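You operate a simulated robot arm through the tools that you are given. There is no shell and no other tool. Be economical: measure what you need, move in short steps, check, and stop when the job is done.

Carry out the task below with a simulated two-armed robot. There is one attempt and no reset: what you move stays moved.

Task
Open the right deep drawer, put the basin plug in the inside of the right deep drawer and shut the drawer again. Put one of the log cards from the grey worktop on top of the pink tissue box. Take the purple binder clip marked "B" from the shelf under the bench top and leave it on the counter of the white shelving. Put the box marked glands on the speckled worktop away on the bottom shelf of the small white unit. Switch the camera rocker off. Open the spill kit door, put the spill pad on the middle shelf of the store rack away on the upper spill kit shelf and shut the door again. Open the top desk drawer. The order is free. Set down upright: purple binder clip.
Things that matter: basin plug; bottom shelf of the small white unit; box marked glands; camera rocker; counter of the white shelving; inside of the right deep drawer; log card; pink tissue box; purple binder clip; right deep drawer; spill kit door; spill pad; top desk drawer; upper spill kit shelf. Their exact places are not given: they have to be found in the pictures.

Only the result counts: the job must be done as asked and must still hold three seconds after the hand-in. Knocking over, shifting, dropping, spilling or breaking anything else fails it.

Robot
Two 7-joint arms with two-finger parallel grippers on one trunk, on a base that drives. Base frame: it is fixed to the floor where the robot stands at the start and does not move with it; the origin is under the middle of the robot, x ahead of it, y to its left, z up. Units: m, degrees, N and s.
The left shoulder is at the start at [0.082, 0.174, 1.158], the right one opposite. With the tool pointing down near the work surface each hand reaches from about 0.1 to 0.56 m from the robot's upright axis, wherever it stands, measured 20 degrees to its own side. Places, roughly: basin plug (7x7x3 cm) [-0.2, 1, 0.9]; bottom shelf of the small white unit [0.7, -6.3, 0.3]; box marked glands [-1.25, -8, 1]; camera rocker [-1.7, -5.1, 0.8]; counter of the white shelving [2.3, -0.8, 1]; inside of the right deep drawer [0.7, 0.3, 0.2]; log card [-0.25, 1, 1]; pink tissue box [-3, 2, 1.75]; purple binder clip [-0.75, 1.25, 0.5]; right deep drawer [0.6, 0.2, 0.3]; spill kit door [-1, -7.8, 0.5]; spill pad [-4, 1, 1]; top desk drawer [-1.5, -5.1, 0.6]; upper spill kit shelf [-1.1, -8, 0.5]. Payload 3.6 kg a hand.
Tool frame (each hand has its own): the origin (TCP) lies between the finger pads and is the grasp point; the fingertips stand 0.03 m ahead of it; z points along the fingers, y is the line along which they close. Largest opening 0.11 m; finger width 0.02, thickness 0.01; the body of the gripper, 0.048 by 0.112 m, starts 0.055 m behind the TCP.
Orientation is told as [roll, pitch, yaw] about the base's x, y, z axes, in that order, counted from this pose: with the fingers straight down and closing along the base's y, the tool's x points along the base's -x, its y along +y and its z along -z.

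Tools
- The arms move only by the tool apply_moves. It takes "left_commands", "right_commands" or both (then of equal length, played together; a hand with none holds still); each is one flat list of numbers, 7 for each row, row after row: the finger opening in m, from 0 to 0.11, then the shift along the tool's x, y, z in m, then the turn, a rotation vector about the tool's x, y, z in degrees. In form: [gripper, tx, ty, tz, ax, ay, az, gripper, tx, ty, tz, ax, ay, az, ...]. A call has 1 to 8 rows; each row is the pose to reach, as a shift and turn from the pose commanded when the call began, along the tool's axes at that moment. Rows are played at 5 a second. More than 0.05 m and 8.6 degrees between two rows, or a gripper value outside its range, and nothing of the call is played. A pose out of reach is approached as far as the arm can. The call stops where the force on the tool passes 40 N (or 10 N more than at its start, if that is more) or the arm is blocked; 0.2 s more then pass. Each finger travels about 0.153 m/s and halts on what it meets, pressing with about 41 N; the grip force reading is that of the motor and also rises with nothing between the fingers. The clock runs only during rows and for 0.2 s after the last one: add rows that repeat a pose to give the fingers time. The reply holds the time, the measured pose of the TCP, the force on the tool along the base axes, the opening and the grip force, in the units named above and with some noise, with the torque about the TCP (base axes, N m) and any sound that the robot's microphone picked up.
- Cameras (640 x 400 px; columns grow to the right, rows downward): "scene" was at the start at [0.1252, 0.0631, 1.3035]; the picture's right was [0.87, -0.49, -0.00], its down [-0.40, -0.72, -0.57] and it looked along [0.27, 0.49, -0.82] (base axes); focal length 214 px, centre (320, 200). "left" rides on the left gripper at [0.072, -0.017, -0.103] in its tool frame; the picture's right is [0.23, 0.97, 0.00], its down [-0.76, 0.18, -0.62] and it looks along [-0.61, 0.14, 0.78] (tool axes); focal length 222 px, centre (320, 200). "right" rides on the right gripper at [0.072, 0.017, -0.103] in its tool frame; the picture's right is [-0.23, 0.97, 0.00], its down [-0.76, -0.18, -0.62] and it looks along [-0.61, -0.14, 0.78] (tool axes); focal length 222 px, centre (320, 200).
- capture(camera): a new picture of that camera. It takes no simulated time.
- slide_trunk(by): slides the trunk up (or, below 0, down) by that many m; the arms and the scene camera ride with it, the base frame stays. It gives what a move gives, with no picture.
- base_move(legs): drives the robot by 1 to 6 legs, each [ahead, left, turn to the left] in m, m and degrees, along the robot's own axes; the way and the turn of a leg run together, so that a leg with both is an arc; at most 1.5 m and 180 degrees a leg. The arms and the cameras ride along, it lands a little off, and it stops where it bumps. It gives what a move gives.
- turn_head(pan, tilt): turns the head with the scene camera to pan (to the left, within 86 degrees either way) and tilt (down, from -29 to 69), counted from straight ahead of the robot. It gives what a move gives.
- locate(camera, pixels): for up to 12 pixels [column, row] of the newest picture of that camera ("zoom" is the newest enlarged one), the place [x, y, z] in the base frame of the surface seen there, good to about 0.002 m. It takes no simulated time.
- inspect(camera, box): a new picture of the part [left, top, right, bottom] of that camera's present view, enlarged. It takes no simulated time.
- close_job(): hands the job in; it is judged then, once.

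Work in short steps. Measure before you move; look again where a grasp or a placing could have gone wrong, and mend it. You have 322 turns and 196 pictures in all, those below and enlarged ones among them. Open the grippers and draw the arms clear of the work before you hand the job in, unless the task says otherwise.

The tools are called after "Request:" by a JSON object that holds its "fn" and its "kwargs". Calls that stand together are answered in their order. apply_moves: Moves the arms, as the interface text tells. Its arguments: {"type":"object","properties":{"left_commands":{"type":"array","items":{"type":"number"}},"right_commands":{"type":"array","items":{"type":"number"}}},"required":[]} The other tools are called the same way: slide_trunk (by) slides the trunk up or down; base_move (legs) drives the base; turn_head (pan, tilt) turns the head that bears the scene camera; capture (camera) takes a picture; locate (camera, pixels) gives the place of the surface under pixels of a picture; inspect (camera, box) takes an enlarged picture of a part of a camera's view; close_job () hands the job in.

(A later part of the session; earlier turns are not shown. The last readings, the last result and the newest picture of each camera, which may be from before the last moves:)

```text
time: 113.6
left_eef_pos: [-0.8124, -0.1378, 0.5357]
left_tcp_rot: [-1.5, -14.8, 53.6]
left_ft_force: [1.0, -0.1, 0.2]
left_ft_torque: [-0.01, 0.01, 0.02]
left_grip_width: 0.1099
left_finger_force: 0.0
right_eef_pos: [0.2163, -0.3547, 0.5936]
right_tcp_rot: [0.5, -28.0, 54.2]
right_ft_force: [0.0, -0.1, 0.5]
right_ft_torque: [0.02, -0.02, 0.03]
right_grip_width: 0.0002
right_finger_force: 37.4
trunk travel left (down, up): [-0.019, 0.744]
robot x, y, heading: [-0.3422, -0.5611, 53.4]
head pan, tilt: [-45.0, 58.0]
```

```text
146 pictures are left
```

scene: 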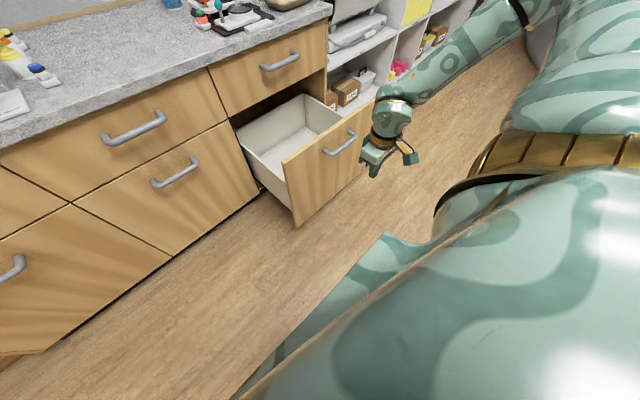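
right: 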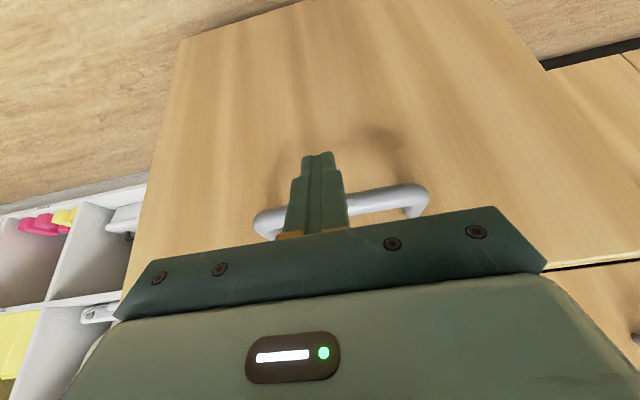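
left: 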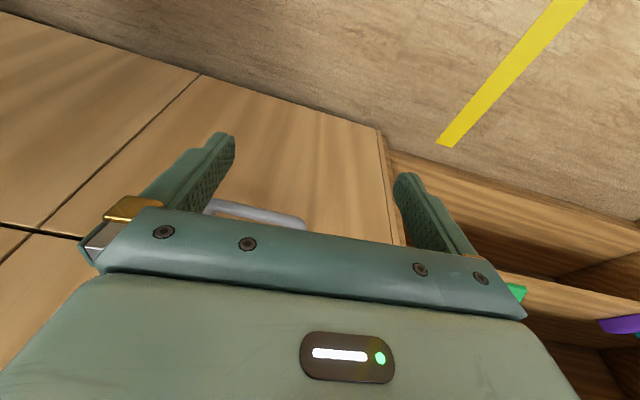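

Hand is in front of the bar, centred. I lower 15 mm and push the drawer by driving ahead.

Request:
{"fn": "apply_moves", "kwargs": {"right_commands": [0, 0.007, 0, 0.0132, 0, 0, 0]}}

Request:
{"fn": "base_move", "kwargs": {"legs": [[0.25, 0, 0]]}}

Request:
{"fn": "capture", "kwargs": {"camera": "right"}}

```text
time: 114.0
left_eef_pos: [-0.8123, -0.1387, 0.5358]
left_tcp_rot: [-1.5, -14.9, 53.5]
left_ft_force: [-1.0, 0.8, 0.0]
left_ft_torque: [0.03, 0.0, 0.01]
left_grip_width: 0.11
left_finger_force: 0.1
right_eef_pos: [0.2204, -0.3524, 0.5829]
right_tcp_rot: [0.7, -27.7, 54.2]
right_ft_force: [0.3, 1.0, 0.2]
right_ft_torque: [0.02, 0.0, 0.02]
right_grip_width: 0.0
right_finger_force: 37.8
right hand out of reach, approached as far as the arm can: row 1
trunk travel left (down, up): [-0.019, 0.744]
robot x, y, heading: [-0.3443, -0.5637, 53.2]
head pan, tilt: [-45.0, 58.0]
```

```text
time: 115.8
left_eef_pos: [-0.6609, 0.0658, 0.5342]
left_tcp_rot: [-1.5, -14.8, 53.5]
left_ft_force: [0.1, -0.8, -0.7]
left_ft_torque: [-0.02, -0.02, 0.01]
left_grip_width: 0.1102
left_finger_force: 0.1
right_eef_pos: [0.3727, -0.1465, 0.5827]
right_tcp_rot: [0.6, -27.6, 54.4]
right_ft_force: [0.3, -0.8, 0.5]
right_ft_torque: [0.02, -0.02, -0.02]
right_grip_width: 0.0
right_finger_force: 37.9
trunk travel left (down, up): [-0.019, 0.744]
robot x, y, heading: [-0.186, -0.3594, 53.3]
head pan, tilt: [-45.0, 58.0]
```

```text
145 pictures are left
```

right: 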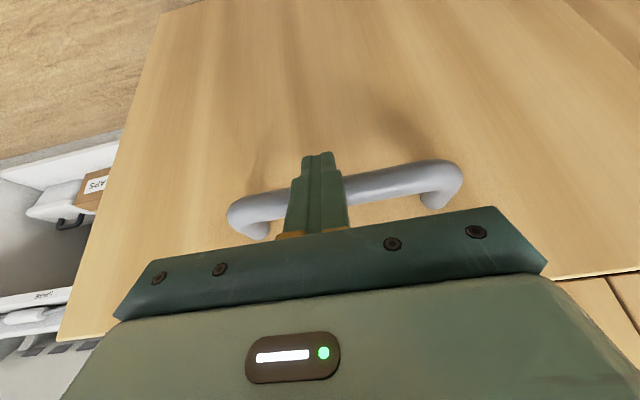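

Drawer is moving in. I push the remaining ~0.16 m.

Request:
{"fn": "base_move", "kwargs": {"legs": [[0.165, 0, 0]]}}

Request:
{"fn": "capture", "kwargs": {"camera": "scene"}}

```text
time: 117.4
left_eef_pos: [-0.5623, 0.196, 0.535]
left_tcp_rot: [-1.5, -14.9, 53.6]
left_ft_force: [-1.1, -0.3, -1.2]
left_ft_torque: [-0.04, 0.02, 0.03]
left_grip_width: 0.1101
left_finger_force: 0.1
right_eef_pos: [0.465, -0.0243, 0.578]
right_tcp_rot: [1.0, -26.1, 53.8]
right_ft_force: [0.4, 0.7, 0.4]
right_ft_torque: [-0.04, 0.02, 0.0]
right_grip_width: 0.0001
right_finger_force: 38.0
trunk travel left (down, up): [-0.019, 0.744]
robot x, y, heading: [-0.0933, -0.2312, 53.3]
head pan, tilt: [-45.0, 58.0]
stopped in leg 1: the force on the tool passed its limit at 48 N (the readings are from after the stop); the commanded pose is now the measured one
```

```text
144 pictures are left
```

scene: 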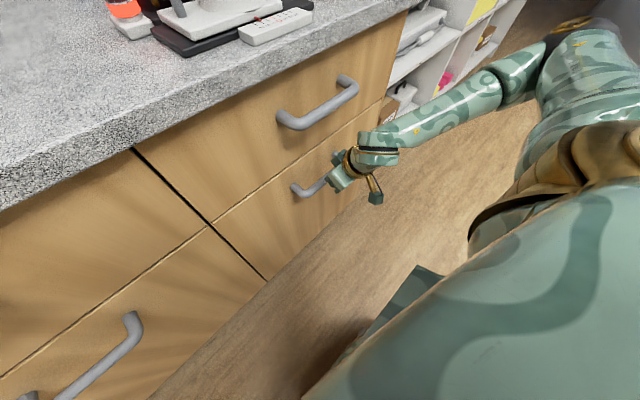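

It looks shut. I verify the front plane against the neighbouring drawers.

Request:
{"fn": "locate", "kwargs": {"camera": "scene", "pixels": [[260, 230], [280, 250], [230, 180], [250, 160], [180, 240], [300, 170]]}}

```text
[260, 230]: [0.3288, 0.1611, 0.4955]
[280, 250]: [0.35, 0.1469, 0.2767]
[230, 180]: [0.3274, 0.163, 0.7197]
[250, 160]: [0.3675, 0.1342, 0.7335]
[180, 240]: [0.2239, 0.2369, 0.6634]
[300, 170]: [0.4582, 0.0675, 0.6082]
```

The drawer is shut flush. Next the purple clip: I back off, drive left along the bench to the grey worktop and look at the shelf below.

Request:
{"fn": "base_move", "kwargs": {"legs": [[-0.3, 0, 0], [0, 0.75, 0], [0, 0.75, 0]]}}

Request:
{"fn": "slide_trunk", "kwargs": {"by": 0.15}}

Request:
{"fn": "turn_head", "kwargs": {"pan": 0, "tilt": 35}}

Request:
{"fn": "capture", "kwargs": {"camera": "scene"}}

```text
time: 126.8
left_eef_pos: [-1.9533, 0.8402, 0.5355]
left_tcp_rot: [-1.6, -14.9, 54.0]
left_ft_force: [0.1, -0.6, -0.1]
left_ft_torque: [0.02, 0.02, -0.01]
left_grip_width: 0.1101
left_finger_force: 0.0
right_eef_pos: [-0.9252, 0.6289, 0.577]
right_tcp_rot: [1.0, -26.1, 54.2]
right_ft_force: [-0.2, 0.3, -0.1]
right_ft_torque: [0.01, 0.02, -0.01]
right_grip_width: 0.0
right_finger_force: 38.1
trunk travel left (down, up): [-0.019, 0.744]
robot x, y, heading: [-1.478, 0.4181, 53.7]
head pan, tilt: [-45.0, 58.0]
```

```text
time: 128.5
left_eef_pos: [-1.9526, 0.8399, 0.6847]
left_tcp_rot: [-1.5, -14.8, 54.1]
left_ft_force: [-0.4, 1.1, -0.1]
left_ft_torque: [-0.01, -0.06, -0.01]
left_grip_width: 0.1101
left_finger_force: 0.1
right_eef_pos: [-0.9245, 0.629, 0.7272]
right_tcp_rot: [1.0, -26.2, 54.3]
right_ft_force: [0.0, 0.2, 0.1]
right_ft_torque: [0.01, -0.03, 0.0]
right_grip_width: 0.0001
right_finger_force: 37.6
trunk travel left (down, up): [-0.169, 0.594]
robot x, y, heading: [-1.4818, 0.4204, 53.8]
head pan, tilt: [-45.0, 58.0]
```

```text
time: 129.6
left_eef_pos: [-1.9537, 0.8403, 0.6864]
left_tcp_rot: [-1.5, -15.0, 54.0]
left_ft_force: [0.0, 0.8, -0.7]
left_ft_torque: [0.01, 0.01, 0.01]
left_grip_width: 0.11
left_finger_force: 0.1
right_eef_pos: [-0.9249, 0.6287, 0.7277]
right_tcp_rot: [1.0, -26.0, 54.2]
right_ft_force: [-0.7, -0.4, 0.4]
right_ft_torque: [-0.03, 0.01, -0.01]
right_grip_width: 0.0001
right_finger_force: 37.5
trunk travel left (down, up): [-0.169, 0.594]
robot x, y, heading: [-1.4786, 0.4184, 53.7]
head pan, tilt: [0.0, 35.0]
```

```text
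143 pictures are left
```

scene: 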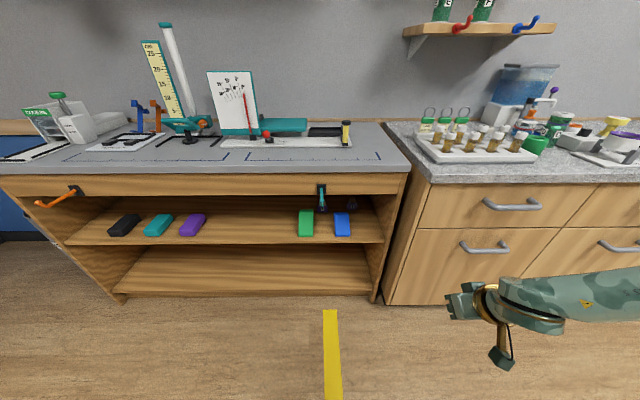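

The shelf shows clips: black, teal, purple (193,224), green, blue, and something behind the blue. I zoom in.

Request:
{"fn": "inspect", "kwargs": {"camera": "scene", "box": [90, 175, 250, 275]}}

Request:
{"fn": "inspect", "kwargs": {"camera": "scene", "box": [270, 170, 390, 245]}}

Request:
{"fn": "locate", "kwargs": {"camera": "scene", "pixels": [[193, 224], [181, 233], [197, 234], [188, 216], [205, 215], [350, 205], [352, 205], [321, 200], [230, 240], [230, 190], [160, 240], [230, 225]]}}

```text
4.00 times, centred on (170, 225) of scene
```

zoom: 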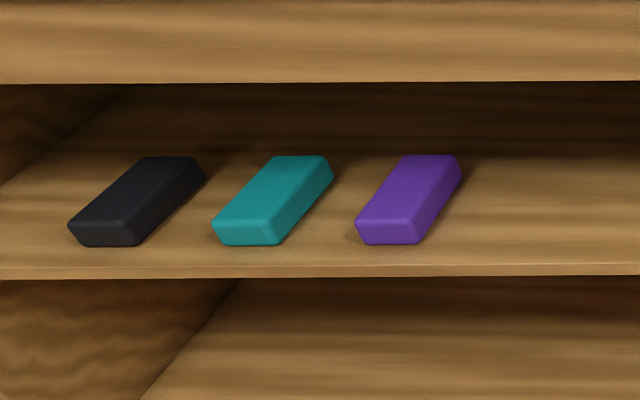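

```text
5.33 times, centred on (330, 208) of scene
```

zoom: 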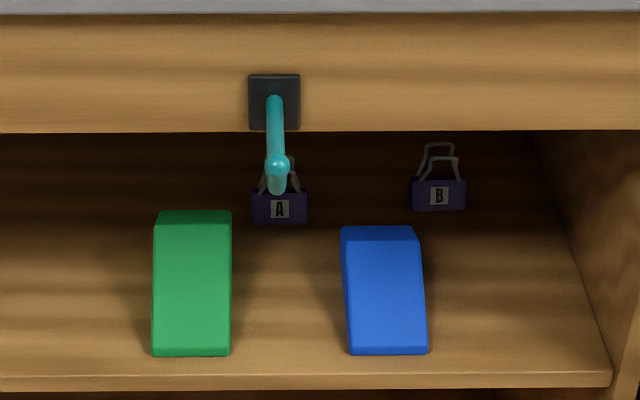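

```text
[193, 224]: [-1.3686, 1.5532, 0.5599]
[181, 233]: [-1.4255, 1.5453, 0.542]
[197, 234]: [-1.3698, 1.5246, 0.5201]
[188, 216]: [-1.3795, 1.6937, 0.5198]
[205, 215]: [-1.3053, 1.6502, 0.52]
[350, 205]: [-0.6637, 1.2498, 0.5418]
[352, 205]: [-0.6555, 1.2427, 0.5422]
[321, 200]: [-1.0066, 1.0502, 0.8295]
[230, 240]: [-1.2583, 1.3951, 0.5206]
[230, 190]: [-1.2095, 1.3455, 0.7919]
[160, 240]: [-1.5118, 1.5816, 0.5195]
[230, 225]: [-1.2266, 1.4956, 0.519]
```

The real binder clips are A and B at the back; B is at (-0.66,1.247,0.542), 0.25 m deep. I measure the blue block, right panel, and the apron bottom.

Request:
{"fn": "inspect", "kwargs": {"camera": "scene", "box": [320, 180, 400, 245]}}

Request:
{"fn": "locate", "kwargs": {"camera": "scene", "pixels": [[335, 213], [349, 213], [336, 235], [351, 235], [372, 216], [380, 230], [360, 195], [360, 192], [351, 199], [348, 208], [357, 208], [364, 222]]}}

```text
6.15 times, centred on (360, 212) of scene
```

zoom: 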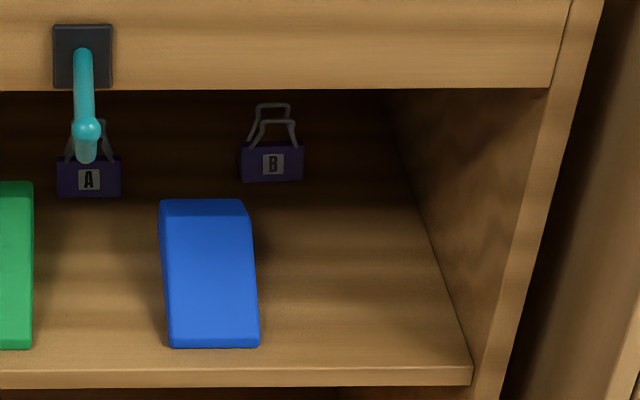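

```text
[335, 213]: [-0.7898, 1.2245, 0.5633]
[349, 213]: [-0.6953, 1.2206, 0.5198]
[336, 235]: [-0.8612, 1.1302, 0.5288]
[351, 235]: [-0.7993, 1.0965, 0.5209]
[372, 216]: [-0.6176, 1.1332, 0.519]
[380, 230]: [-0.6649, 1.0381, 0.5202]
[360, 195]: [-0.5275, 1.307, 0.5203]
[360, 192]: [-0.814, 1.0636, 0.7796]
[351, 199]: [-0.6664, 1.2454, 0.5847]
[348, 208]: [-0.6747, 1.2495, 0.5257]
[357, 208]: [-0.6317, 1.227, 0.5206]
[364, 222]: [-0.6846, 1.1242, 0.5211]
```

B occupies u -1.29..-1.24, n≈0.595, wires up to z≈0.60; the blue block and right panel leave a straight channel. I'll use the left hand (its camera sits on the free side). First tuck the right hand and bring the left to the front.

Request:
{"fn": "apply_moves", "kwargs": {"right_commands": [0, 0.0394, -0.0187, -0.0192, 0, 3.2, 0, 0, 0.0788, -0.0375, -0.0385, 0, 6.4, 0, 0, 0.1181, -0.0562, -0.0577, 0, 9.6, 0, 0, 0.1575, -0.075, -0.077, 0, 12.8, 0, 0, 0.1969, -0.0937, -0.0962, 0, 16, 0, 0, 0.2362, -0.1125, -0.1155, 0, 19.2, 0, 0, 0.2756, -0.1312, -0.1347, 0, 22.4, 0, 0, 0.315, -0.15, -0.154, 0, 26, 0], "left_commands": [0.11, -0.0338, -0.0325, 0.0091, 0, -4, 0, 0.11, -0.0676, -0.065, 0.0181, 0, -8, 0, 0.11, -0.1014, -0.0975, 0.0272, 0, -12, 0, 0.11, -0.1353, -0.13, 0.0363, 0, -16, 0, 0.11, -0.1691, -0.1625, 0.0453, 0, -20, 0, 0.11, -0.2029, -0.195, 0.0544, 0, -24, 0, 0.11, -0.2367, -0.2275, 0.0634, 0, -28, 0, 0.11, -0.2705, -0.26, 0.0725, 0, -32, 0]}}

Request:
{"fn": "capture", "kwargs": {"camera": "scene"}}

```text
time: 131.4
left_eef_pos: [-1.5773, 0.9145, 0.6925]
left_tcp_rot: [-2.3, -46.9, 55.2]
left_ft_force: [0.8, -0.8, -1.0]
left_ft_torque: [0.03, 0.04, 0.02]
left_grip_width: 0.11
left_finger_force: 0.1
right_eef_pos: [-1.0023, 0.2556, 0.7248]
right_tcp_rot: [0.7, -0.1, 54.8]
right_ft_force: [0.2, -0.8, 0.4]
right_ft_torque: [0.0, 0.0, 0.0]
right_grip_width: 0.0
right_finger_force: 37.6
trunk travel left (down, up): [-0.169, 0.594]
robot x, y, heading: [-1.4791, 0.422, 53.6]
head pan, tilt: [0.0, 35.0]
```

```text
139 pictures are left
```

scene: 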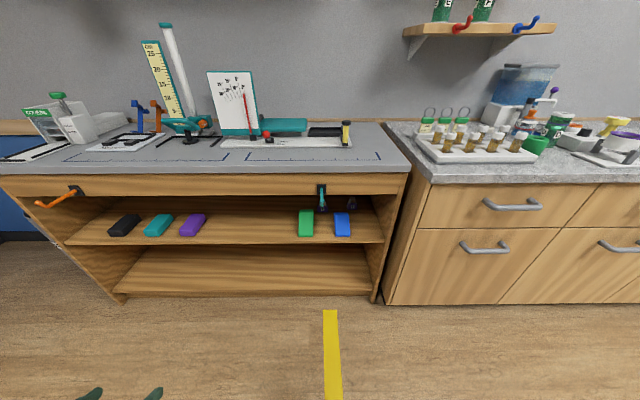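

Now the left hand goes further forward and to a 60° pitch; then I lower the trunk to clip height.

Request:
{"fn": "apply_moves", "kwargs": {"left_commands": [0.11, -0.0188, -0.0325, 0.02, 0, -3.3, 0, 0.11, -0.0375, -0.065, 0.04, 0, -6.6, 0, 0.09, -0.0563, -0.0975, 0.06, 0, -9.9, 0, 0.08, -0.0751, -0.13, 0.0803, 0, -13.1, 0, 0.08, -0.0751, -0.13, 0.0803, 0, -13.1, 0]}}

Request:
{"fn": "slide_trunk", "kwargs": {"by": -0.115}}

```text
time: 132.6
left_eef_pos: [-1.4364, 0.8676, 0.7094]
left_tcp_rot: [-2.7, -59.5, 56.1]
left_ft_force: [0.3, 0.6, 0.2]
left_ft_torque: [0.01, -0.04, 0.01]
left_grip_width: 0.0799
left_finger_force: 0.0
left hand out of reach, approached as far as the arm can: row 2, 3, 4, 5
right_eef_pos: [-1.002, 0.2555, 0.7241]
right_tcp_rot: [0.9, -0.1, 54.7]
right_ft_force: [0.5, 0.0, -1.2]
right_ft_torque: [0.0, 0.01, -0.02]
right_grip_width: 0.0
right_finger_force: 37.5
trunk travel left (down, up): [-0.169, 0.594]
robot x, y, heading: [-1.4783, 0.416, 53.5]
head pan, tilt: [0.0, 35.0]
```

```text
time: 134.1
left_eef_pos: [-1.4367, 0.8662, 0.5948]
left_tcp_rot: [-2.9, -60.0, 56.2]
left_ft_force: [-0.2, 0.2, 0.2]
left_ft_torque: [0.02, 0.0, 0.04]
left_grip_width: 0.0801
left_finger_force: 0.0
right_eef_pos: [-1.0042, 0.2552, 0.6103]
right_tcp_rot: [0.9, -0.2, 54.8]
right_ft_force: [0.4, 0.3, 0.0]
right_ft_torque: [-0.01, -0.02, 0.01]
right_grip_width: 0.0
right_finger_force: 37.5
trunk travel left (down, up): [-0.054, 0.709]
robot x, y, heading: [-1.4799, 0.4166, 53.7]
head pan, tilt: [0.0, 35.0]
```

The left hand points exactly along the shelf's normal at z 0.595. I drive right 0.404 and ahead 0.45, stopping before the shelf contents, and look.

Request:
{"fn": "base_move", "kwargs": {"legs": [[0, -0.404, 0], [0.4, 0, 0]]}}

Request:
{"fn": "capture", "kwargs": {"camera": "left"}}

Request:
{"fn": "turn_head", "kwargs": {"pan": 15, "tilt": 50}}

Request:
{"fn": "capture", "kwargs": {"camera": "scene"}}

```text
time: 138.7
left_eef_pos: [-0.8756, 0.9475, 0.5937]
left_tcp_rot: [-2.9, -60.0, 56.6]
left_ft_force: [0.2, 0.3, -0.9]
left_ft_torque: [0.01, 0.01, -0.03]
left_grip_width: 0.08
left_finger_force: 0.1
right_eef_pos: [-0.4374, 0.3384, 0.61]
right_tcp_rot: [0.8, -0.2, 55.2]
right_ft_force: [-0.8, -0.6, -0.2]
right_ft_torque: [0.0, -0.02, -0.02]
right_grip_width: 0.0
right_finger_force: 37.8
trunk travel left (down, up): [-0.054, 0.709]
robot x, y, heading: [-0.9136, 0.4994, 54.4]
head pan, tilt: [0.0, 35.0]
```

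```text
138 pictures are left
```

left: 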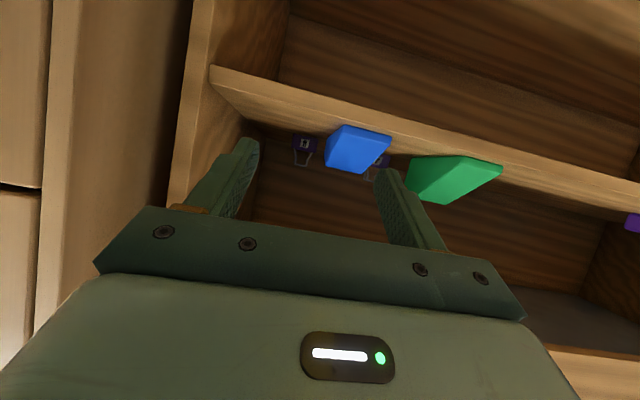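

```text
time: 139.5
left_eef_pos: [-0.8752, 0.9465, 0.5925]
left_tcp_rot: [-2.9, -60.1, 56.7]
left_ft_force: [0.3, -0.1, 0.1]
left_ft_torque: [-0.01, 0.01, 0.01]
left_grip_width: 0.08
left_finger_force: 0.2
right_eef_pos: [-0.4371, 0.339, 0.6088]
right_tcp_rot: [0.9, -0.1, 55.2]
right_ft_force: [0.3, -0.3, 0.0]
right_ft_torque: [0.01, 0.0, 0.02]
right_grip_width: 0.0001
right_finger_force: 38.0
trunk travel left (down, up): [-0.054, 0.709]
robot x, y, heading: [-0.9139, 0.4979, 53.9]
head pan, tilt: [15.0, 50.0]
```

```text
137 pictures are left
```

scene: 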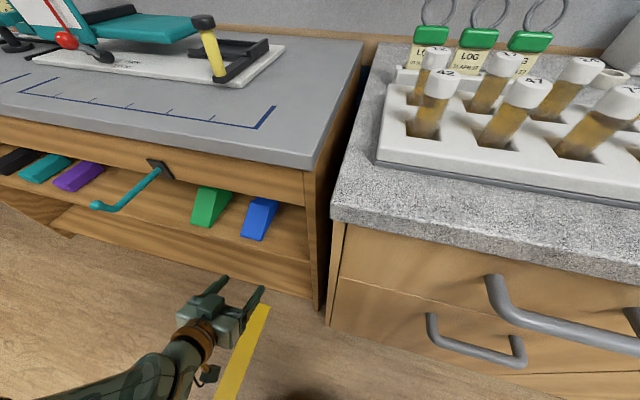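

Clip B is visible past the blue block. I measure the forearm and the teal hook on the apron for clearance.

Request:
{"fn": "locate", "kwargs": {"camera": "scene", "pixels": [[95, 206], [125, 203], [155, 172], [175, 355], [130, 380], [200, 330], [65, 392], [207, 375], [290, 170], [300, 250]]}}

Request:
{"fn": "locate", "kwargs": {"camera": "left", "pixels": [[297, 143], [305, 143], [313, 146], [305, 138], [303, 160], [332, 128], [328, 160]]}}

Request:
{"fn": "inspect", "kwargs": {"camera": "left", "box": [270, 110, 410, 200]}}

```text
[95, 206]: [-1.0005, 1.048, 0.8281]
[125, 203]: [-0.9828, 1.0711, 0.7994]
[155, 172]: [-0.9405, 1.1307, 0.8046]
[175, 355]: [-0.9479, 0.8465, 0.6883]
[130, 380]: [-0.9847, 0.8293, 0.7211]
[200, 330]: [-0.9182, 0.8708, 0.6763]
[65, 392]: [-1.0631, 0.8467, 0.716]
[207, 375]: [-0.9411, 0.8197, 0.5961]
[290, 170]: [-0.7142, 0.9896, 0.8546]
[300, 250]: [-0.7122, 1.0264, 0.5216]
```

```text
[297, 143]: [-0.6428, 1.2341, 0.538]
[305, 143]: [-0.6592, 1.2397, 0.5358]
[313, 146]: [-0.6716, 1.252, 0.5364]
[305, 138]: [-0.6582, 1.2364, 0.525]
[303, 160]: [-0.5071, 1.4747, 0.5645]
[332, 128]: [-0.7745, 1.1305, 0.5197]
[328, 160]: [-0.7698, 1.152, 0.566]
```

```text
4.44 times, centred on (340, 155) of left
```

zoom: 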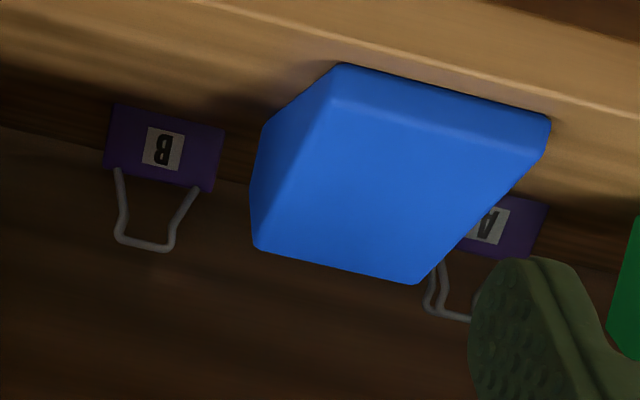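

B's centre is u≈-1.2735, front n≈0.595; wires to z≈0.60. I check where the left elbow is before driving in.

Request:
{"fn": "turn_head", "kwargs": {"pan": 55, "tilt": 55}}

Request:
{"fn": "capture", "kwargs": {"camera": "scene"}}

```text
time: 140.6
left_eef_pos: [-0.8761, 0.9458, 0.5937]
left_tcp_rot: [-2.9, -59.9, 56.6]
left_ft_force: [-0.3, 0.3, -0.6]
left_ft_torque: [0.02, 0.01, 0.01]
left_grip_width: 0.0801
left_finger_force: 0.0
right_eef_pos: [-0.4371, 0.3388, 0.6095]
right_tcp_rot: [1.0, -0.1, 55.3]
right_ft_force: [0.3, 0.9, 0.1]
right_ft_torque: [0.03, 0.04, -0.01]
right_grip_width: 0.0
right_finger_force: 37.8
trunk travel left (down, up): [-0.054, 0.709]
robot x, y, heading: [-0.9126, 0.4966, 54.3]
head pan, tilt: [55.0, 55.0]
```

```text
135 pictures are left
```

scene: 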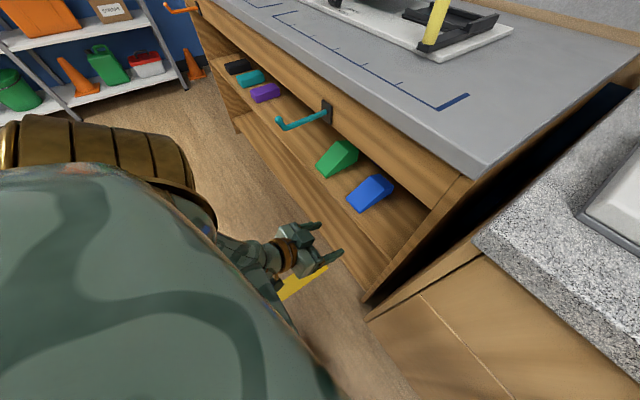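

I locate the elbow and upper-arm surface.

Request:
{"fn": "locate", "kwargs": {"camera": "scene", "pixels": [[170, 140], [120, 125], [190, 180], [210, 215], [240, 250], [150, 200], [265, 262], [40, 125]]}}

```text
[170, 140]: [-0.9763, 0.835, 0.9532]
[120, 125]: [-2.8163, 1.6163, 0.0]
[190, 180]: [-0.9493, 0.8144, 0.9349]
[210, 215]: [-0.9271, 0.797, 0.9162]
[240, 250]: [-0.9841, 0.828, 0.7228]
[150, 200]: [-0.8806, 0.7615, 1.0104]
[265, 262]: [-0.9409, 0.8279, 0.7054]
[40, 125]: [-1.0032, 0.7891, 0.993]
```

The elbow is high and folded, so driving in would hit the bench. Instead I keep the base back, lower the trunk fully and stretch the arm forward beneath the apron.

Request:
{"fn": "slide_trunk", "kwargs": {"by": -0.05}}

Request:
{"fn": "apply_moves", "kwargs": {"left_commands": [0.08, -0.0262, 0, 0.031, 0, -1.2, 0, 0.08, -0.0524, 0, 0.062, 0, -2.4, 0, 0.08, -0.0786, 0, 0.093, 0, -3.6, 0, 0.08, -0.1048, 0, 0.124, 0, -4.8, 0, 0.08, -0.131, 0, 0.155, 0, -6, 0]}}

Request:
{"fn": "turn_head", "kwargs": {"pan": 35, "tilt": 50}}

Request:
{"fn": "capture", "kwargs": {"camera": "scene"}}

```text
time: 141.5
left_eef_pos: [-0.8769, 0.9475, 0.5437]
left_tcp_rot: [-3.0, -60.0, 56.7]
left_ft_force: [-0.2, -0.2, -0.1]
left_ft_torque: [0.01, 0.0, 0.02]
left_grip_width: 0.0798
left_finger_force: 0.1
right_eef_pos: [-0.4364, 0.3395, 0.5594]
right_tcp_rot: [0.9, -0.3, 55.2]
right_ft_force: [0.2, 0.3, 0.2]
right_ft_torque: [0.03, 0.03, 0.01]
right_grip_width: 0.0001
right_finger_force: 38.0
trunk travel left (down, up): [-0.004, 0.759]
robot x, y, heading: [-0.914, 0.4965, 54.2]
head pan, tilt: [55.0, 55.0]
```

```text
time: 142.7
left_eef_pos: [-0.8724, 0.9773, 0.5637]
left_tcp_rot: [-3.7, -66.1, 57.5]
left_ft_force: [-0.6, 0.5, 0.4]
left_ft_torque: [-0.02, 0.0, 0.02]
left_grip_width: 0.0799
left_finger_force: 0.1
left hand out of reach, approached as far as the arm can: row 1, 2, 3, 4, 5
right_eef_pos: [-0.438, 0.3399, 0.5605]
right_tcp_rot: [0.8, -0.1, 55.4]
right_ft_force: [0.2, -0.3, -1.2]
right_ft_torque: [-0.03, -0.01, -0.01]
right_grip_width: 0.0
right_finger_force: 37.8
trunk travel left (down, up): [-0.004, 0.759]
robot x, y, heading: [-0.9152, 0.4977, 54.1]
head pan, tilt: [55.0, 55.0]
```

```text
time: 143.5
left_eef_pos: [-0.8716, 0.9771, 0.5639]
left_tcp_rot: [-3.6, -66.1, 57.4]
left_ft_force: [-0.9, 0.6, 0.3]
left_ft_torque: [-0.01, 0.0, -0.01]
left_grip_width: 0.08
left_finger_force: 0.1
right_eef_pos: [-0.437, 0.3387, 0.5589]
right_tcp_rot: [0.9, -0.1, 55.3]
right_ft_force: [0.0, 0.4, -0.6]
right_ft_torque: [0.0, 0.04, 0.01]
right_grip_width: 0.0
right_finger_force: 37.9
trunk travel left (down, up): [-0.004, 0.759]
robot x, y, heading: [-0.9147, 0.4964, 54.3]
head pan, tilt: [35.0, 50.0]
```

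```text
134 pictures are left
```

scene: 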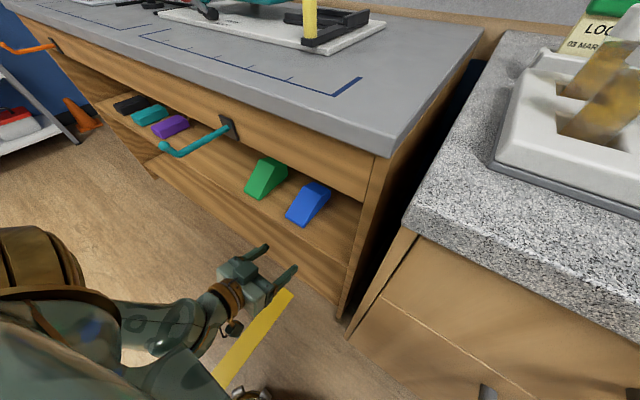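

The arm is limited at this flexed pose. I try extending forward with less pitch.

Request:
{"fn": "apply_moves", "kwargs": {"left_commands": [0.08, -0.0262, 0, 0.031, 0, 2, 0, 0.08, -0.0524, 0, 0.062, 0, 4, 0, 0.08, -0.0786, 0, 0.093, 0, 6, 0, 0.08, -0.1048, 0, 0.124, 0, 8, 0, 0.08, -0.131, 0, 0.155, 0, 10, 0]}}

Request:
{"fn": "capture", "kwargs": {"camera": "scene"}}

```text
time: 144.7
left_eef_pos: [-0.8296, 0.936, 0.5412]
left_tcp_rot: [-2.7, -56.3, 56.3]
left_ft_force: [-0.5, 0.4, 0.4]
left_ft_torque: [0.02, -0.01, 0.0]
left_grip_width: 0.0801
left_finger_force: 0.0
left hand out of reach, approached as far as the arm can: row 1, 2, 3, 4, 5
right_eef_pos: [-0.437, 0.3403, 0.5582]
right_tcp_rot: [0.8, -0.1, 55.3]
right_ft_force: [-0.8, 0.0, 0.3]
right_ft_torque: [0.01, -0.01, 0.01]
right_grip_width: 0.0
right_finger_force: 37.2
trunk travel left (down, up): [-0.004, 0.759]
robot x, y, heading: [-0.9138, 0.5006, 54.2]
head pan, tilt: [35.0, 50.0]
```

```text
133 pictures are left
```

scene: 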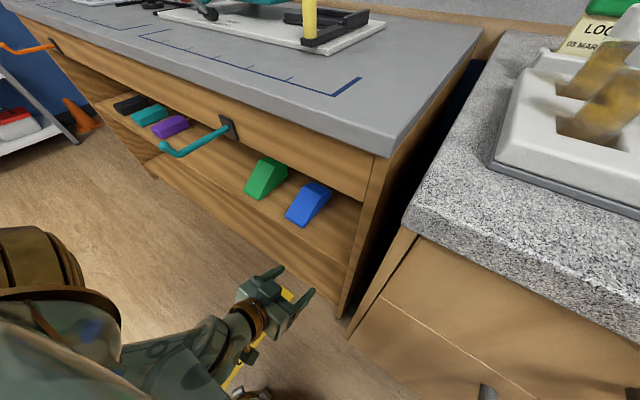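

The arm is jammed in a folded configuration. I back off 0.3 m and unfold the left arm: raise the hand to shoulder height first.

Request:
{"fn": "base_move", "kwargs": {"legs": [[-0.35, 0, 0]]}}

Request:
{"fn": "apply_moves", "kwargs": {"left_commands": [0.08, -0.01, 0.02, -0.035, 0, 4, 0, 0.08, -0.02, 0.04, -0.07, 0, 8, 0, 0.08, -0.03, 0.06, -0.105, 0, 12, 0, 0.08, -0.045, 0.08, -0.135, 0, 16, 0, 0.08, -0.065, 0.1, -0.16, 0, 20, 0, 0.08, -0.085, 0.12, -0.185, 0, 24, 0, 0.08, -0.105, 0.14, -0.21, 0, 28, 0, 0.08, -0.125, 0.16, -0.235, 0, 32, 0]}}

Request:
{"fn": "capture", "kwargs": {"camera": "scene"}}

```text
time: 147.0
left_eef_pos: [-1.0356, 0.6532, 0.5417]
left_tcp_rot: [-2.6, -56.4, 56.0]
left_ft_force: [0.4, 0.3, 0.6]
left_ft_torque: [-0.03, 0.04, 0.0]
left_grip_width: 0.0798
left_finger_force: 0.0
right_eef_pos: [-0.6439, 0.054, 0.5593]
right_tcp_rot: [0.8, -0.2, 55.0]
right_ft_force: [-0.6, 0.3, -0.1]
right_ft_torque: [0.0, -0.01, -0.01]
right_grip_width: 0.0
right_finger_force: 37.7
trunk travel left (down, up): [-0.004, 0.759]
robot x, y, heading: [-1.1198, 0.2136, 53.9]
head pan, tilt: [35.0, 50.0]
```

```text
time: 148.8
left_eef_pos: [-1.3194, 0.7018, 0.8257]
left_tcp_rot: [-1.6, -24.3, 54.7]
left_ft_force: [0.1, 0.1, 0.8]
left_ft_torque: [0.04, 0.03, 0.02]
left_grip_width: 0.08
left_finger_force: 0.0
left hand out of reach, approached as far as the arm can: row 1, 2, 3, 4, 5, 6, 7, 8
right_eef_pos: [-0.6442, 0.0535, 0.5592]
right_tcp_rot: [1.0, -0.1, 55.0]
right_ft_force: [0.5, 0.0, -0.3]
right_ft_torque: [0.01, 0.01, 0.01]
right_grip_width: 0.0
right_finger_force: 37.6
trunk travel left (down, up): [-0.004, 0.759]
robot x, y, heading: [-1.1208, 0.2147, 53.7]
head pan, tilt: [35.0, 50.0]
```

```text
132 pictures are left
```

scene: 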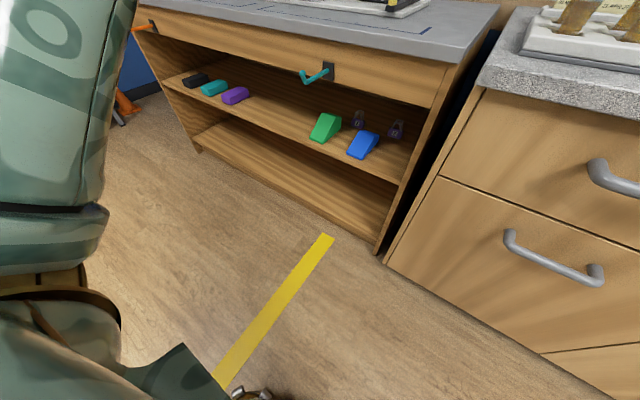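

Unfolded. Now I extend forward first (f≈0.6) at moderate pitch.

Request:
{"fn": "apply_moves", "kwargs": {"left_commands": [0.08, -0.0319, -0.025, 0.0281, 0, -1, 0, 0.08, -0.0638, -0.05, 0.0562, 0, -2, 0, 0.08, -0.0956, -0.075, 0.0843, 0, -3, 0, 0.08, -0.1275, -0.1, 0.1124, 0, -4, 0, 0.08, -0.1594, -0.125, 0.1405, 0, -5, 0, 0.08, -0.1913, -0.15, 0.1686, 0, -6, 0, 0.08, -0.2231, -0.175, 0.1967, 0, -7, 0, 0.08, -0.255, -0.2, 0.2248, 0, -8, 0]}}

Request:
{"fn": "capture", "kwargs": {"camera": "scene"}}

```text
time: 150.6
left_eef_pos: [-1.1546, 0.8407, 0.731]
left_tcp_rot: [-1.9, -32.3, 54.9]
left_ft_force: [-0.4, -1.0, 0.5]
left_ft_torque: [-0.04, 0.02, -0.02]
left_grip_width: 0.08
left_finger_force: 0.2
left hand out of reach, approached as far as the arm can: row 1, 2, 3, 4, 5, 6, 7, 8
right_eef_pos: [-0.6435, 0.0539, 0.5596]
right_tcp_rot: [0.8, -0.1, 55.0]
right_ft_force: [0.4, 0.5, 0.0]
right_ft_torque: [0.0, -0.01, 0.01]
right_grip_width: 0.0
right_finger_force: 37.1
trunk travel left (down, up): [-0.004, 0.759]
robot x, y, heading: [-1.1218, 0.2165, 53.9]
head pan, tilt: [35.0, 50.0]
```

```text
131 pictures are left
```

scene: 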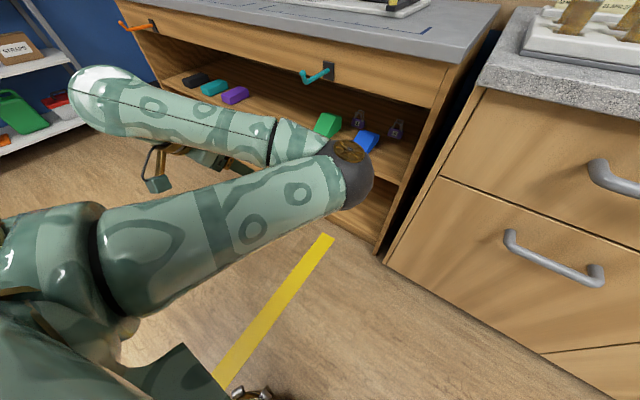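

The elbow now sits in front with the forearm folded back. I swing the hand outward-left and forward to open the elbow.

Request:
{"fn": "apply_moves", "kwargs": {"left_commands": [0.08, -0.012, 0.035, 0.008, 0, 1, 0, 0.08, -0.024, 0.07, 0.016, 0, 2, 0, 0.08, -0.036, 0.105, 0.024, 0, 3, 0, 0.08, -0.048, 0.14, 0.032, 0, 4, 0, 0.08, -0.06, 0.175, 0.04, 0, 5, 0, 0.08, -0.085, 0.205, 0.055, 0, 5, 0, 0.08, -0.11, 0.23, 0.07, 0, 5, 0, 0.08, -0.14, 0.25, 0.085, 0, 5, 0]}}

Request:
{"fn": "capture", "kwargs": {"camera": "scene"}}

```text
time: 152.4
left_eef_pos: [-1.2599, 1.1221, 0.7237]
left_tcp_rot: [-1.6, -27.4, 54.7]
left_ft_force: [0.3, 0.3, -0.5]
left_ft_torque: [-0.03, 0.0, 0.04]
left_grip_width: 0.0797
left_finger_force: 0.1
right_eef_pos: [-0.6439, 0.054, 0.561]
right_tcp_rot: [0.9, 0.1, 55.1]
right_ft_force: [-0.4, -0.2, -0.3]
right_ft_torque: [-0.03, 0.01, -0.01]
right_grip_width: 0.0
right_finger_force: 37.4
trunk travel left (down, up): [-0.004, 0.759]
robot x, y, heading: [-1.1175, 0.2174, 53.7]
head pan, tilt: [35.0, 50.0]
```

```text
130 pictures are left
```

scene: 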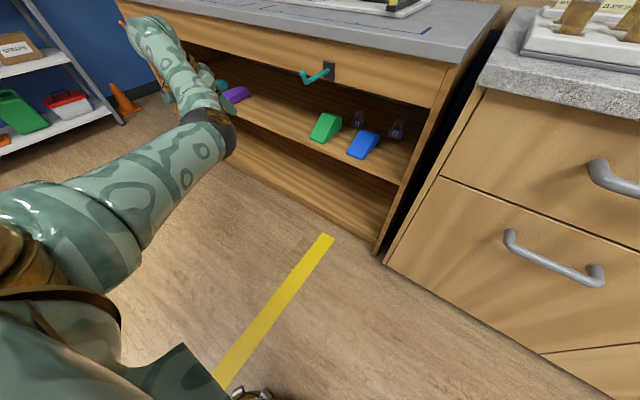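

Elbow opened, arm extended. I back the base 0.15 m and sweep the extended hand rightwards to the front while pitching up.

Request:
{"fn": "base_move", "kwargs": {"legs": [[-0.15, 0, 0]]}}

Request:
{"fn": "apply_moves", "kwargs": {"left_commands": [0.08, -0.017, -0.045, 0.009, 0, -2, 0, 0.08, -0.034, -0.09, 0.018, 0, -4, 0, 0.08, -0.051, -0.135, 0.027, 0, -6, 0, 0.08, -0.068, -0.18, 0.036, 0, -8, 0, 0.08, -0.085, -0.225, 0.045, 0, -10, 0, 0.08, -0.102, -0.27, 0.053, 0, -12, 0, 0.08, -0.119, -0.315, 0.062, 0, -14, 0, 0.08, -0.1376, -0.36, 0.071, 0, -16, 0]}}

Request:
{"fn": "capture", "kwargs": {"camera": "scene"}}

```text
time: 153.8
left_eef_pos: [-1.3486, 1.0005, 0.7225]
left_tcp_rot: [-1.6, -27.4, 54.7]
left_ft_force: [-0.1, -0.5, 0.6]
left_ft_torque: [0.01, -0.01, -0.01]
left_grip_width: 0.0799
left_finger_force: 0.1
right_eef_pos: [-0.7315, -0.0673, 0.56]
right_tcp_rot: [0.9, -0.1, 55.1]
right_ft_force: [0.0, 1.0, 0.2]
right_ft_torque: [-0.01, -0.02, -0.02]
right_grip_width: 0.0
right_finger_force: 37.7
trunk travel left (down, up): [-0.004, 0.759]
robot x, y, heading: [-1.2079, 0.096, 54.2]
head pan, tilt: [35.0, 50.0]
```

```text
time: 155.6
left_eef_pos: [-0.9637, 0.9136, 0.7306]
left_tcp_rot: [-2.2, -43.4, 55.4]
left_ft_force: [-0.2, 1.0, 0.0]
left_ft_torque: [0.03, -0.02, 0.03]
left_grip_width: 0.0801
left_finger_force: 0.1
right_eef_pos: [-0.731, -0.0661, 0.5594]
right_tcp_rot: [0.9, -0.1, 55.2]
right_ft_force: [-1.1, 0.4, 0.0]
right_ft_torque: [-0.01, 0.0, 0.0]
right_grip_width: 0.0
right_finger_force: 37.5
trunk travel left (down, up): [-0.004, 0.759]
robot x, y, heading: [-1.2056, 0.0959, 54.0]
head pan, tilt: [35.0, 50.0]
```

```text
129 pictures are left
```

scene: 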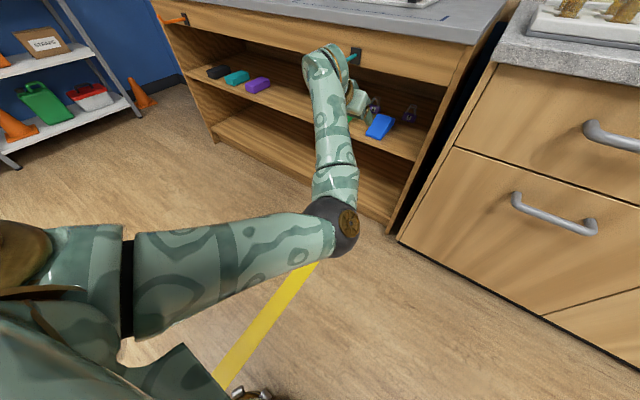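

Excellent — the extended arm reaches nicely. Now pitch to -62° and lower to clip height, aligning sideways.

Request:
{"fn": "apply_moves", "kwargs": {"left_commands": [0.08, 0.024, -0.0115, 0.0255, 0, -4.65, 0, 0.08, 0.0481, -0.023, 0.051, 0, -9.3, 0, 0.08, 0.0721, -0.0345, 0.0764, 0, -13.9, 0, 0.08, 0.0962, -0.046, 0.1018, 0, -18.6, 0]}}

Request:
{"fn": "capture", "kwargs": {"camera": "scene"}}

Request:
{"fn": "capture", "kwargs": {"camera": "left"}}

```text
time: 156.6
left_eef_pos: [-0.9243, 0.8861, 0.5936]
left_tcp_rot: [-3.2, -62.1, 56.8]
left_ft_force: [-0.1, -0.2, 0.0]
left_ft_torque: [-0.03, -0.01, 0.01]
left_grip_width: 0.08
left_finger_force: 0.1
right_eef_pos: [-0.7315, -0.0673, 0.5588]
right_tcp_rot: [0.9, 0.0, 55.2]
right_ft_force: [0.1, -0.7, 0.3]
right_ft_torque: [-0.04, 0.0, 0.03]
right_grip_width: 0.0003
right_finger_force: 38.0
trunk travel left (down, up): [-0.004, 0.759]
robot x, y, heading: [-1.2073, 0.0933, 53.8]
head pan, tilt: [35.0, 50.0]
```

```text
128 pictures are left
```

scene: 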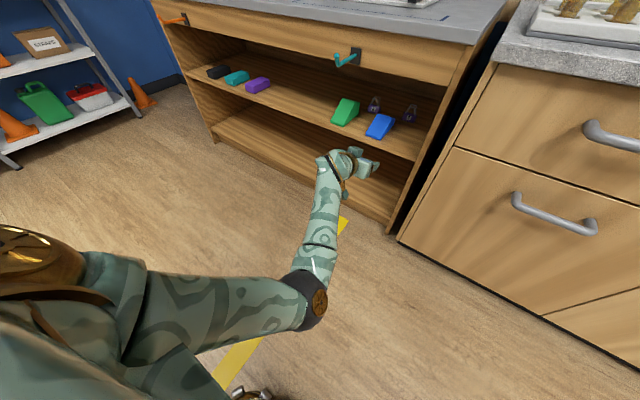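

```text
127 pictures are left
```

left: 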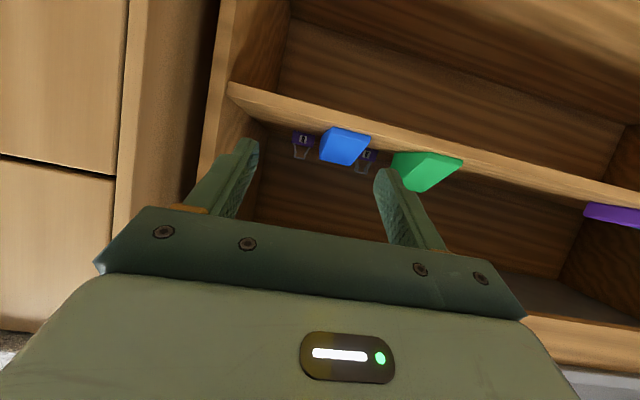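

Aligned: u -1.272, n 0.150, z 0.594. I check forearm heights before driving in 0.44 m.

Request:
{"fn": "locate", "kwargs": {"camera": "scene", "pixels": [[325, 170], [325, 200], [318, 240], [315, 270], [310, 295], [250, 300], [345, 60], [337, 62], [375, 52]]}}

```text
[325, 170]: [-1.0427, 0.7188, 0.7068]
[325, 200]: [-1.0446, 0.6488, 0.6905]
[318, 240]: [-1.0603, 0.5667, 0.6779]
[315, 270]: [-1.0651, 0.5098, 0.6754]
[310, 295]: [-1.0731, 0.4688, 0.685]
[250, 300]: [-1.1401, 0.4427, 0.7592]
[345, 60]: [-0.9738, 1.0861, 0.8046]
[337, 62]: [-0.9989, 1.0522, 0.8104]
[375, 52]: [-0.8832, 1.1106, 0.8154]
```

All below z 0.71, so it fits beneath the apron (0.78). I drive ahead 0.34 m first.

Request:
{"fn": "base_move", "kwargs": {"legs": [[0.34, -0.006, 0]]}}

Request:
{"fn": "capture", "kwargs": {"camera": "left"}}

Request:
{"fn": "capture", "kwargs": {"camera": "scene"}}

```text
time: 158.8
left_eef_pos: [-0.713, 1.1533, 0.5927]
left_tcp_rot: [-3.1, -61.9, 56.3]
left_ft_force: [-0.2, 0.8, -0.4]
left_ft_torque: [0.01, 0.02, 0.0]
left_grip_width: 0.0801
left_finger_force: 0.0
right_eef_pos: [-0.527, 0.1995, 0.5602]
right_tcp_rot: [0.9, -0.1, 54.5]
right_ft_force: [0.0, 0.0, 0.4]
right_ft_torque: [0.02, 0.01, 0.01]
right_grip_width: 0.0
right_finger_force: 37.3
trunk travel left (down, up): [-0.004, 0.759]
robot x, y, heading: [-1.0022, 0.3625, 53.6]
head pan, tilt: [35.0, 50.0]
```

```text
126 pictures are left
```

left: 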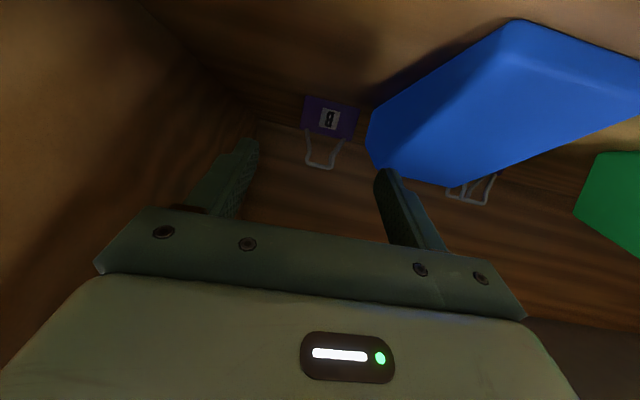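

```text
125 pictures are left
```

scene: 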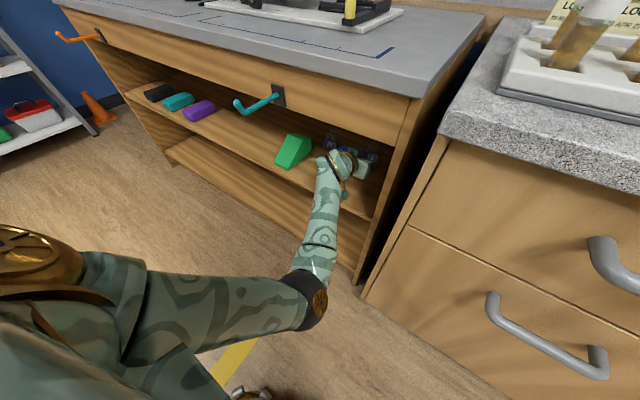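

The clip is straight ahead between the fingers. I locate its body edges and wires.

Request:
{"fn": "locate", "kwargs": {"camera": "left", "pixels": [[305, 102], [354, 112], [350, 135], [305, 125], [330, 118], [307, 150], [340, 145], [320, 168], [308, 158]]}}

Request:
{"fn": "inspect", "kwargs": {"camera": "left", "box": [280, 80, 380, 180]}}

```text
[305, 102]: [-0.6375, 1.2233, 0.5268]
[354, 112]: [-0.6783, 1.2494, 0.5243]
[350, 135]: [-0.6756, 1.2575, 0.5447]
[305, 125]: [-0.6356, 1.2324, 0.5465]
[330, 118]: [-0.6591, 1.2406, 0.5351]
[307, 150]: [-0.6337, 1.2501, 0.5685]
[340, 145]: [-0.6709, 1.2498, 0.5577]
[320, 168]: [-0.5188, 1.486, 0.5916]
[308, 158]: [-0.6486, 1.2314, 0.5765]
```

```text
4.00 times, centred on (330, 130) of left
```

zoom: 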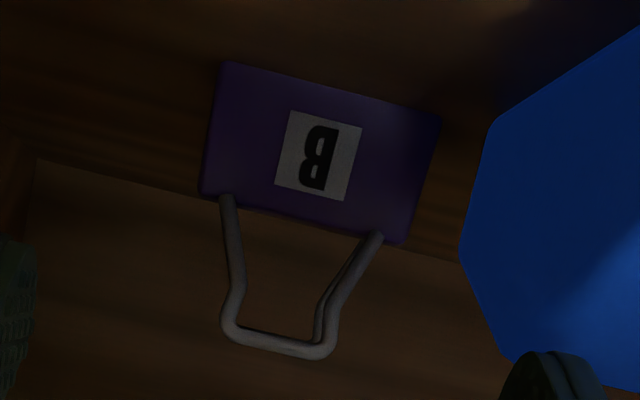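

Clip B: body u -1.295..-1.246, top z 0.552, wires to 0.585. I move the hand 0.10 forward, 2 cm down, then close on the wires.

Request:
{"fn": "apply_moves", "kwargs": {"left_commands": [0.08, -0.0098, 0.0025, 0.0333, 0, 0, 0, 0.08, -0.0195, 0.005, 0.0666, 0, 0, 0, 0.08, -0.0293, 0.0075, 0.0999, 0, 0, 0]}}

Request:
{"fn": "capture", "kwargs": {"camera": "left"}}

```text
time: 159.7
left_eef_pos: [-0.6619, 1.2442, 0.5906]
left_tcp_rot: [-0.9, -63.6, 54.8]
left_ft_force: [-1.1, -3.2, 22.7]
left_ft_torque: [0.94, 0.53, 0.08]
left_grip_width: 0.0795
left_finger_force: 0.0
right_eef_pos: [-0.5289, 0.1983, 0.5591]
right_tcp_rot: [0.9, -0.1, 54.7]
right_ft_force: [0.1, 0.5, -0.3]
right_ft_torque: [-0.03, -0.03, -0.01]
right_grip_width: 0.0
right_finger_force: 37.9
trunk travel left (down, up): [-0.004, 0.759]
robot x, y, heading: [-1.0022, 0.3618, 53.4]
head pan, tilt: [35.0, 50.0]
stopped in row 3 (left hand): the force on the tool passed its limit at 47 N (the readings are from after the stop); the commanded pose is now the measured one
```

```text
123 pictures are left
```

left: 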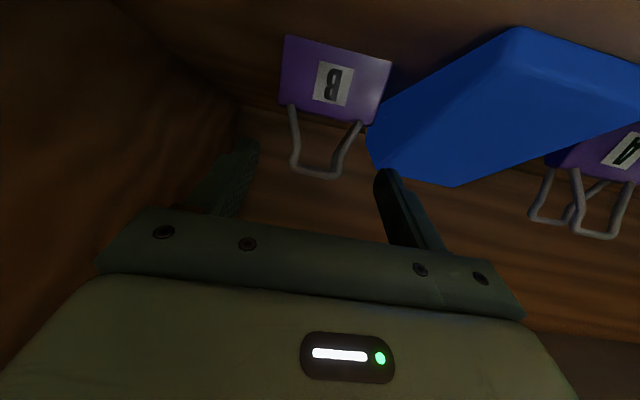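

The hand met an upward force on the left fingertip, stopping at z 0.591. I locate blue-block points near that finger.

Request:
{"fn": "locate", "kwargs": {"camera": "left", "pixels": [[375, 160], [440, 183], [375, 130], [520, 35], [388, 178], [395, 200], [240, 150], [300, 120], [360, 125], [318, 173], [340, 85], [470, 100]]}}

```text
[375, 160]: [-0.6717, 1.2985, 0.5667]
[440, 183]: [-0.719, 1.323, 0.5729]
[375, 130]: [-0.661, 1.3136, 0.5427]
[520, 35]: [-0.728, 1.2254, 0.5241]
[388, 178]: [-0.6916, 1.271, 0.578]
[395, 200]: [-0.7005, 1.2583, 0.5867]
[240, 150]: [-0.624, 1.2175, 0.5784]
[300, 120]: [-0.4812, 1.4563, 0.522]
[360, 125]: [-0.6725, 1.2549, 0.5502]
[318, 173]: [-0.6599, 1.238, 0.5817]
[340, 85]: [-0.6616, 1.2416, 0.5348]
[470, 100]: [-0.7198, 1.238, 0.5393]
```

The blue block has been pushed about 0.13 m deeper by the left fingertip; I'll restore it afterwards. First I free the finger: rise 1 cm, narrow to 4.5 cm, shift right 6 mm, then lower onto the wires.

Request:
{"fn": "apply_moves", "kwargs": {"left_commands": [0.08, -0.0108, 0, -0.0053, 0, 0, 0, 0.045, -0.0108, -0.006, -0.0053, 0, 0, 0, 0.045, -0.0108, -0.006, -0.0053, 0, 0, 0, 0.045, 0.002, -0.006, 0.001, 0, 0, 0, 0.045, 0.0149, -0.006, 0.0074, 0, 0, 0]}}

Request:
{"fn": "capture", "kwargs": {"camera": "left"}}

```text
time: 160.8
left_eef_pos: [-0.6543, 1.2403, 0.5694]
left_tcp_rot: [-1.7, -63.2, 55.5]
left_ft_force: [0.3, 0.5, 10.7]
left_ft_torque: [0.08, -0.25, 0.02]
left_grip_width: 0.045
left_finger_force: 0.1
right_eef_pos: [-0.5291, 0.1989, 0.5594]
right_tcp_rot: [0.9, -0.2, 54.6]
right_ft_force: [-0.1, 0.2, 0.0]
right_ft_torque: [0.01, 0.01, -0.01]
right_grip_width: 0.0
right_finger_force: 37.4
trunk travel left (down, up): [-0.004, 0.759]
robot x, y, heading: [-1.0007, 0.3633, 53.5]
head pan, tilt: [35.0, 50.0]
```

```text
122 pictures are left
```

left: 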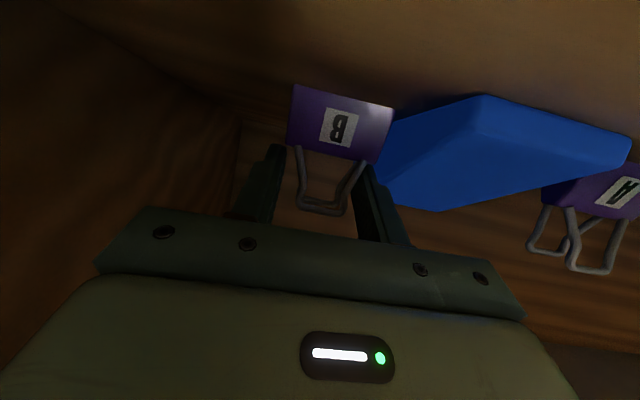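

The fingers straddle the wires. Close and raise slightly.

Request:
{"fn": "apply_moves", "kwargs": {"left_commands": [0.0, 0, 0, 0, 0, 0, 0, 0.0, 0, 0, 0, 0, 0, 0, 0.0, 0, 0, 0, 0, 0, 0]}}

Request:
{"fn": "capture", "kwargs": {"camera": "left"}}

```text
time: 161.7
left_eef_pos: [-0.6568, 1.239, 0.5692]
left_tcp_rot: [-1.6, -63.2, 55.2]
left_ft_force: [1.4, 4.6, 14.8]
left_ft_torque: [0.57, 0.21, -0.08]
left_grip_width: 0.0312
left_finger_force: 41.1
right_eef_pos: [-0.5281, 0.198, 0.5598]
right_tcp_rot: [0.9, -0.3, 54.6]
right_ft_force: [-0.6, -0.4, -0.4]
right_ft_torque: [-0.01, -0.02, 0.0]
right_grip_width: 0.0
right_finger_force: 37.5
trunk travel left (down, up): [-0.004, 0.759]
robot x, y, heading: [-1.0027, 0.3611, 53.7]
head pan, tilt: [35.0, 50.0]
```

```text
121 pictures are left
```

left: 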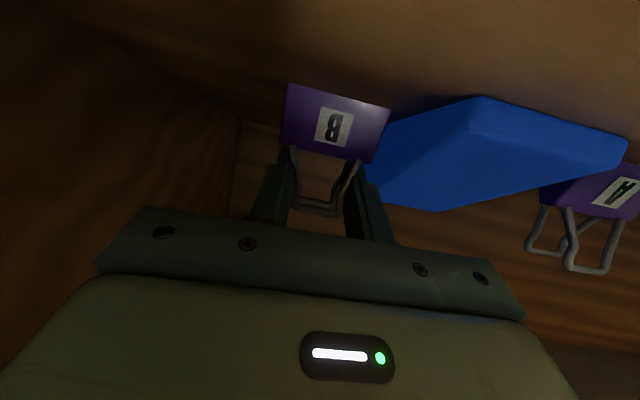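

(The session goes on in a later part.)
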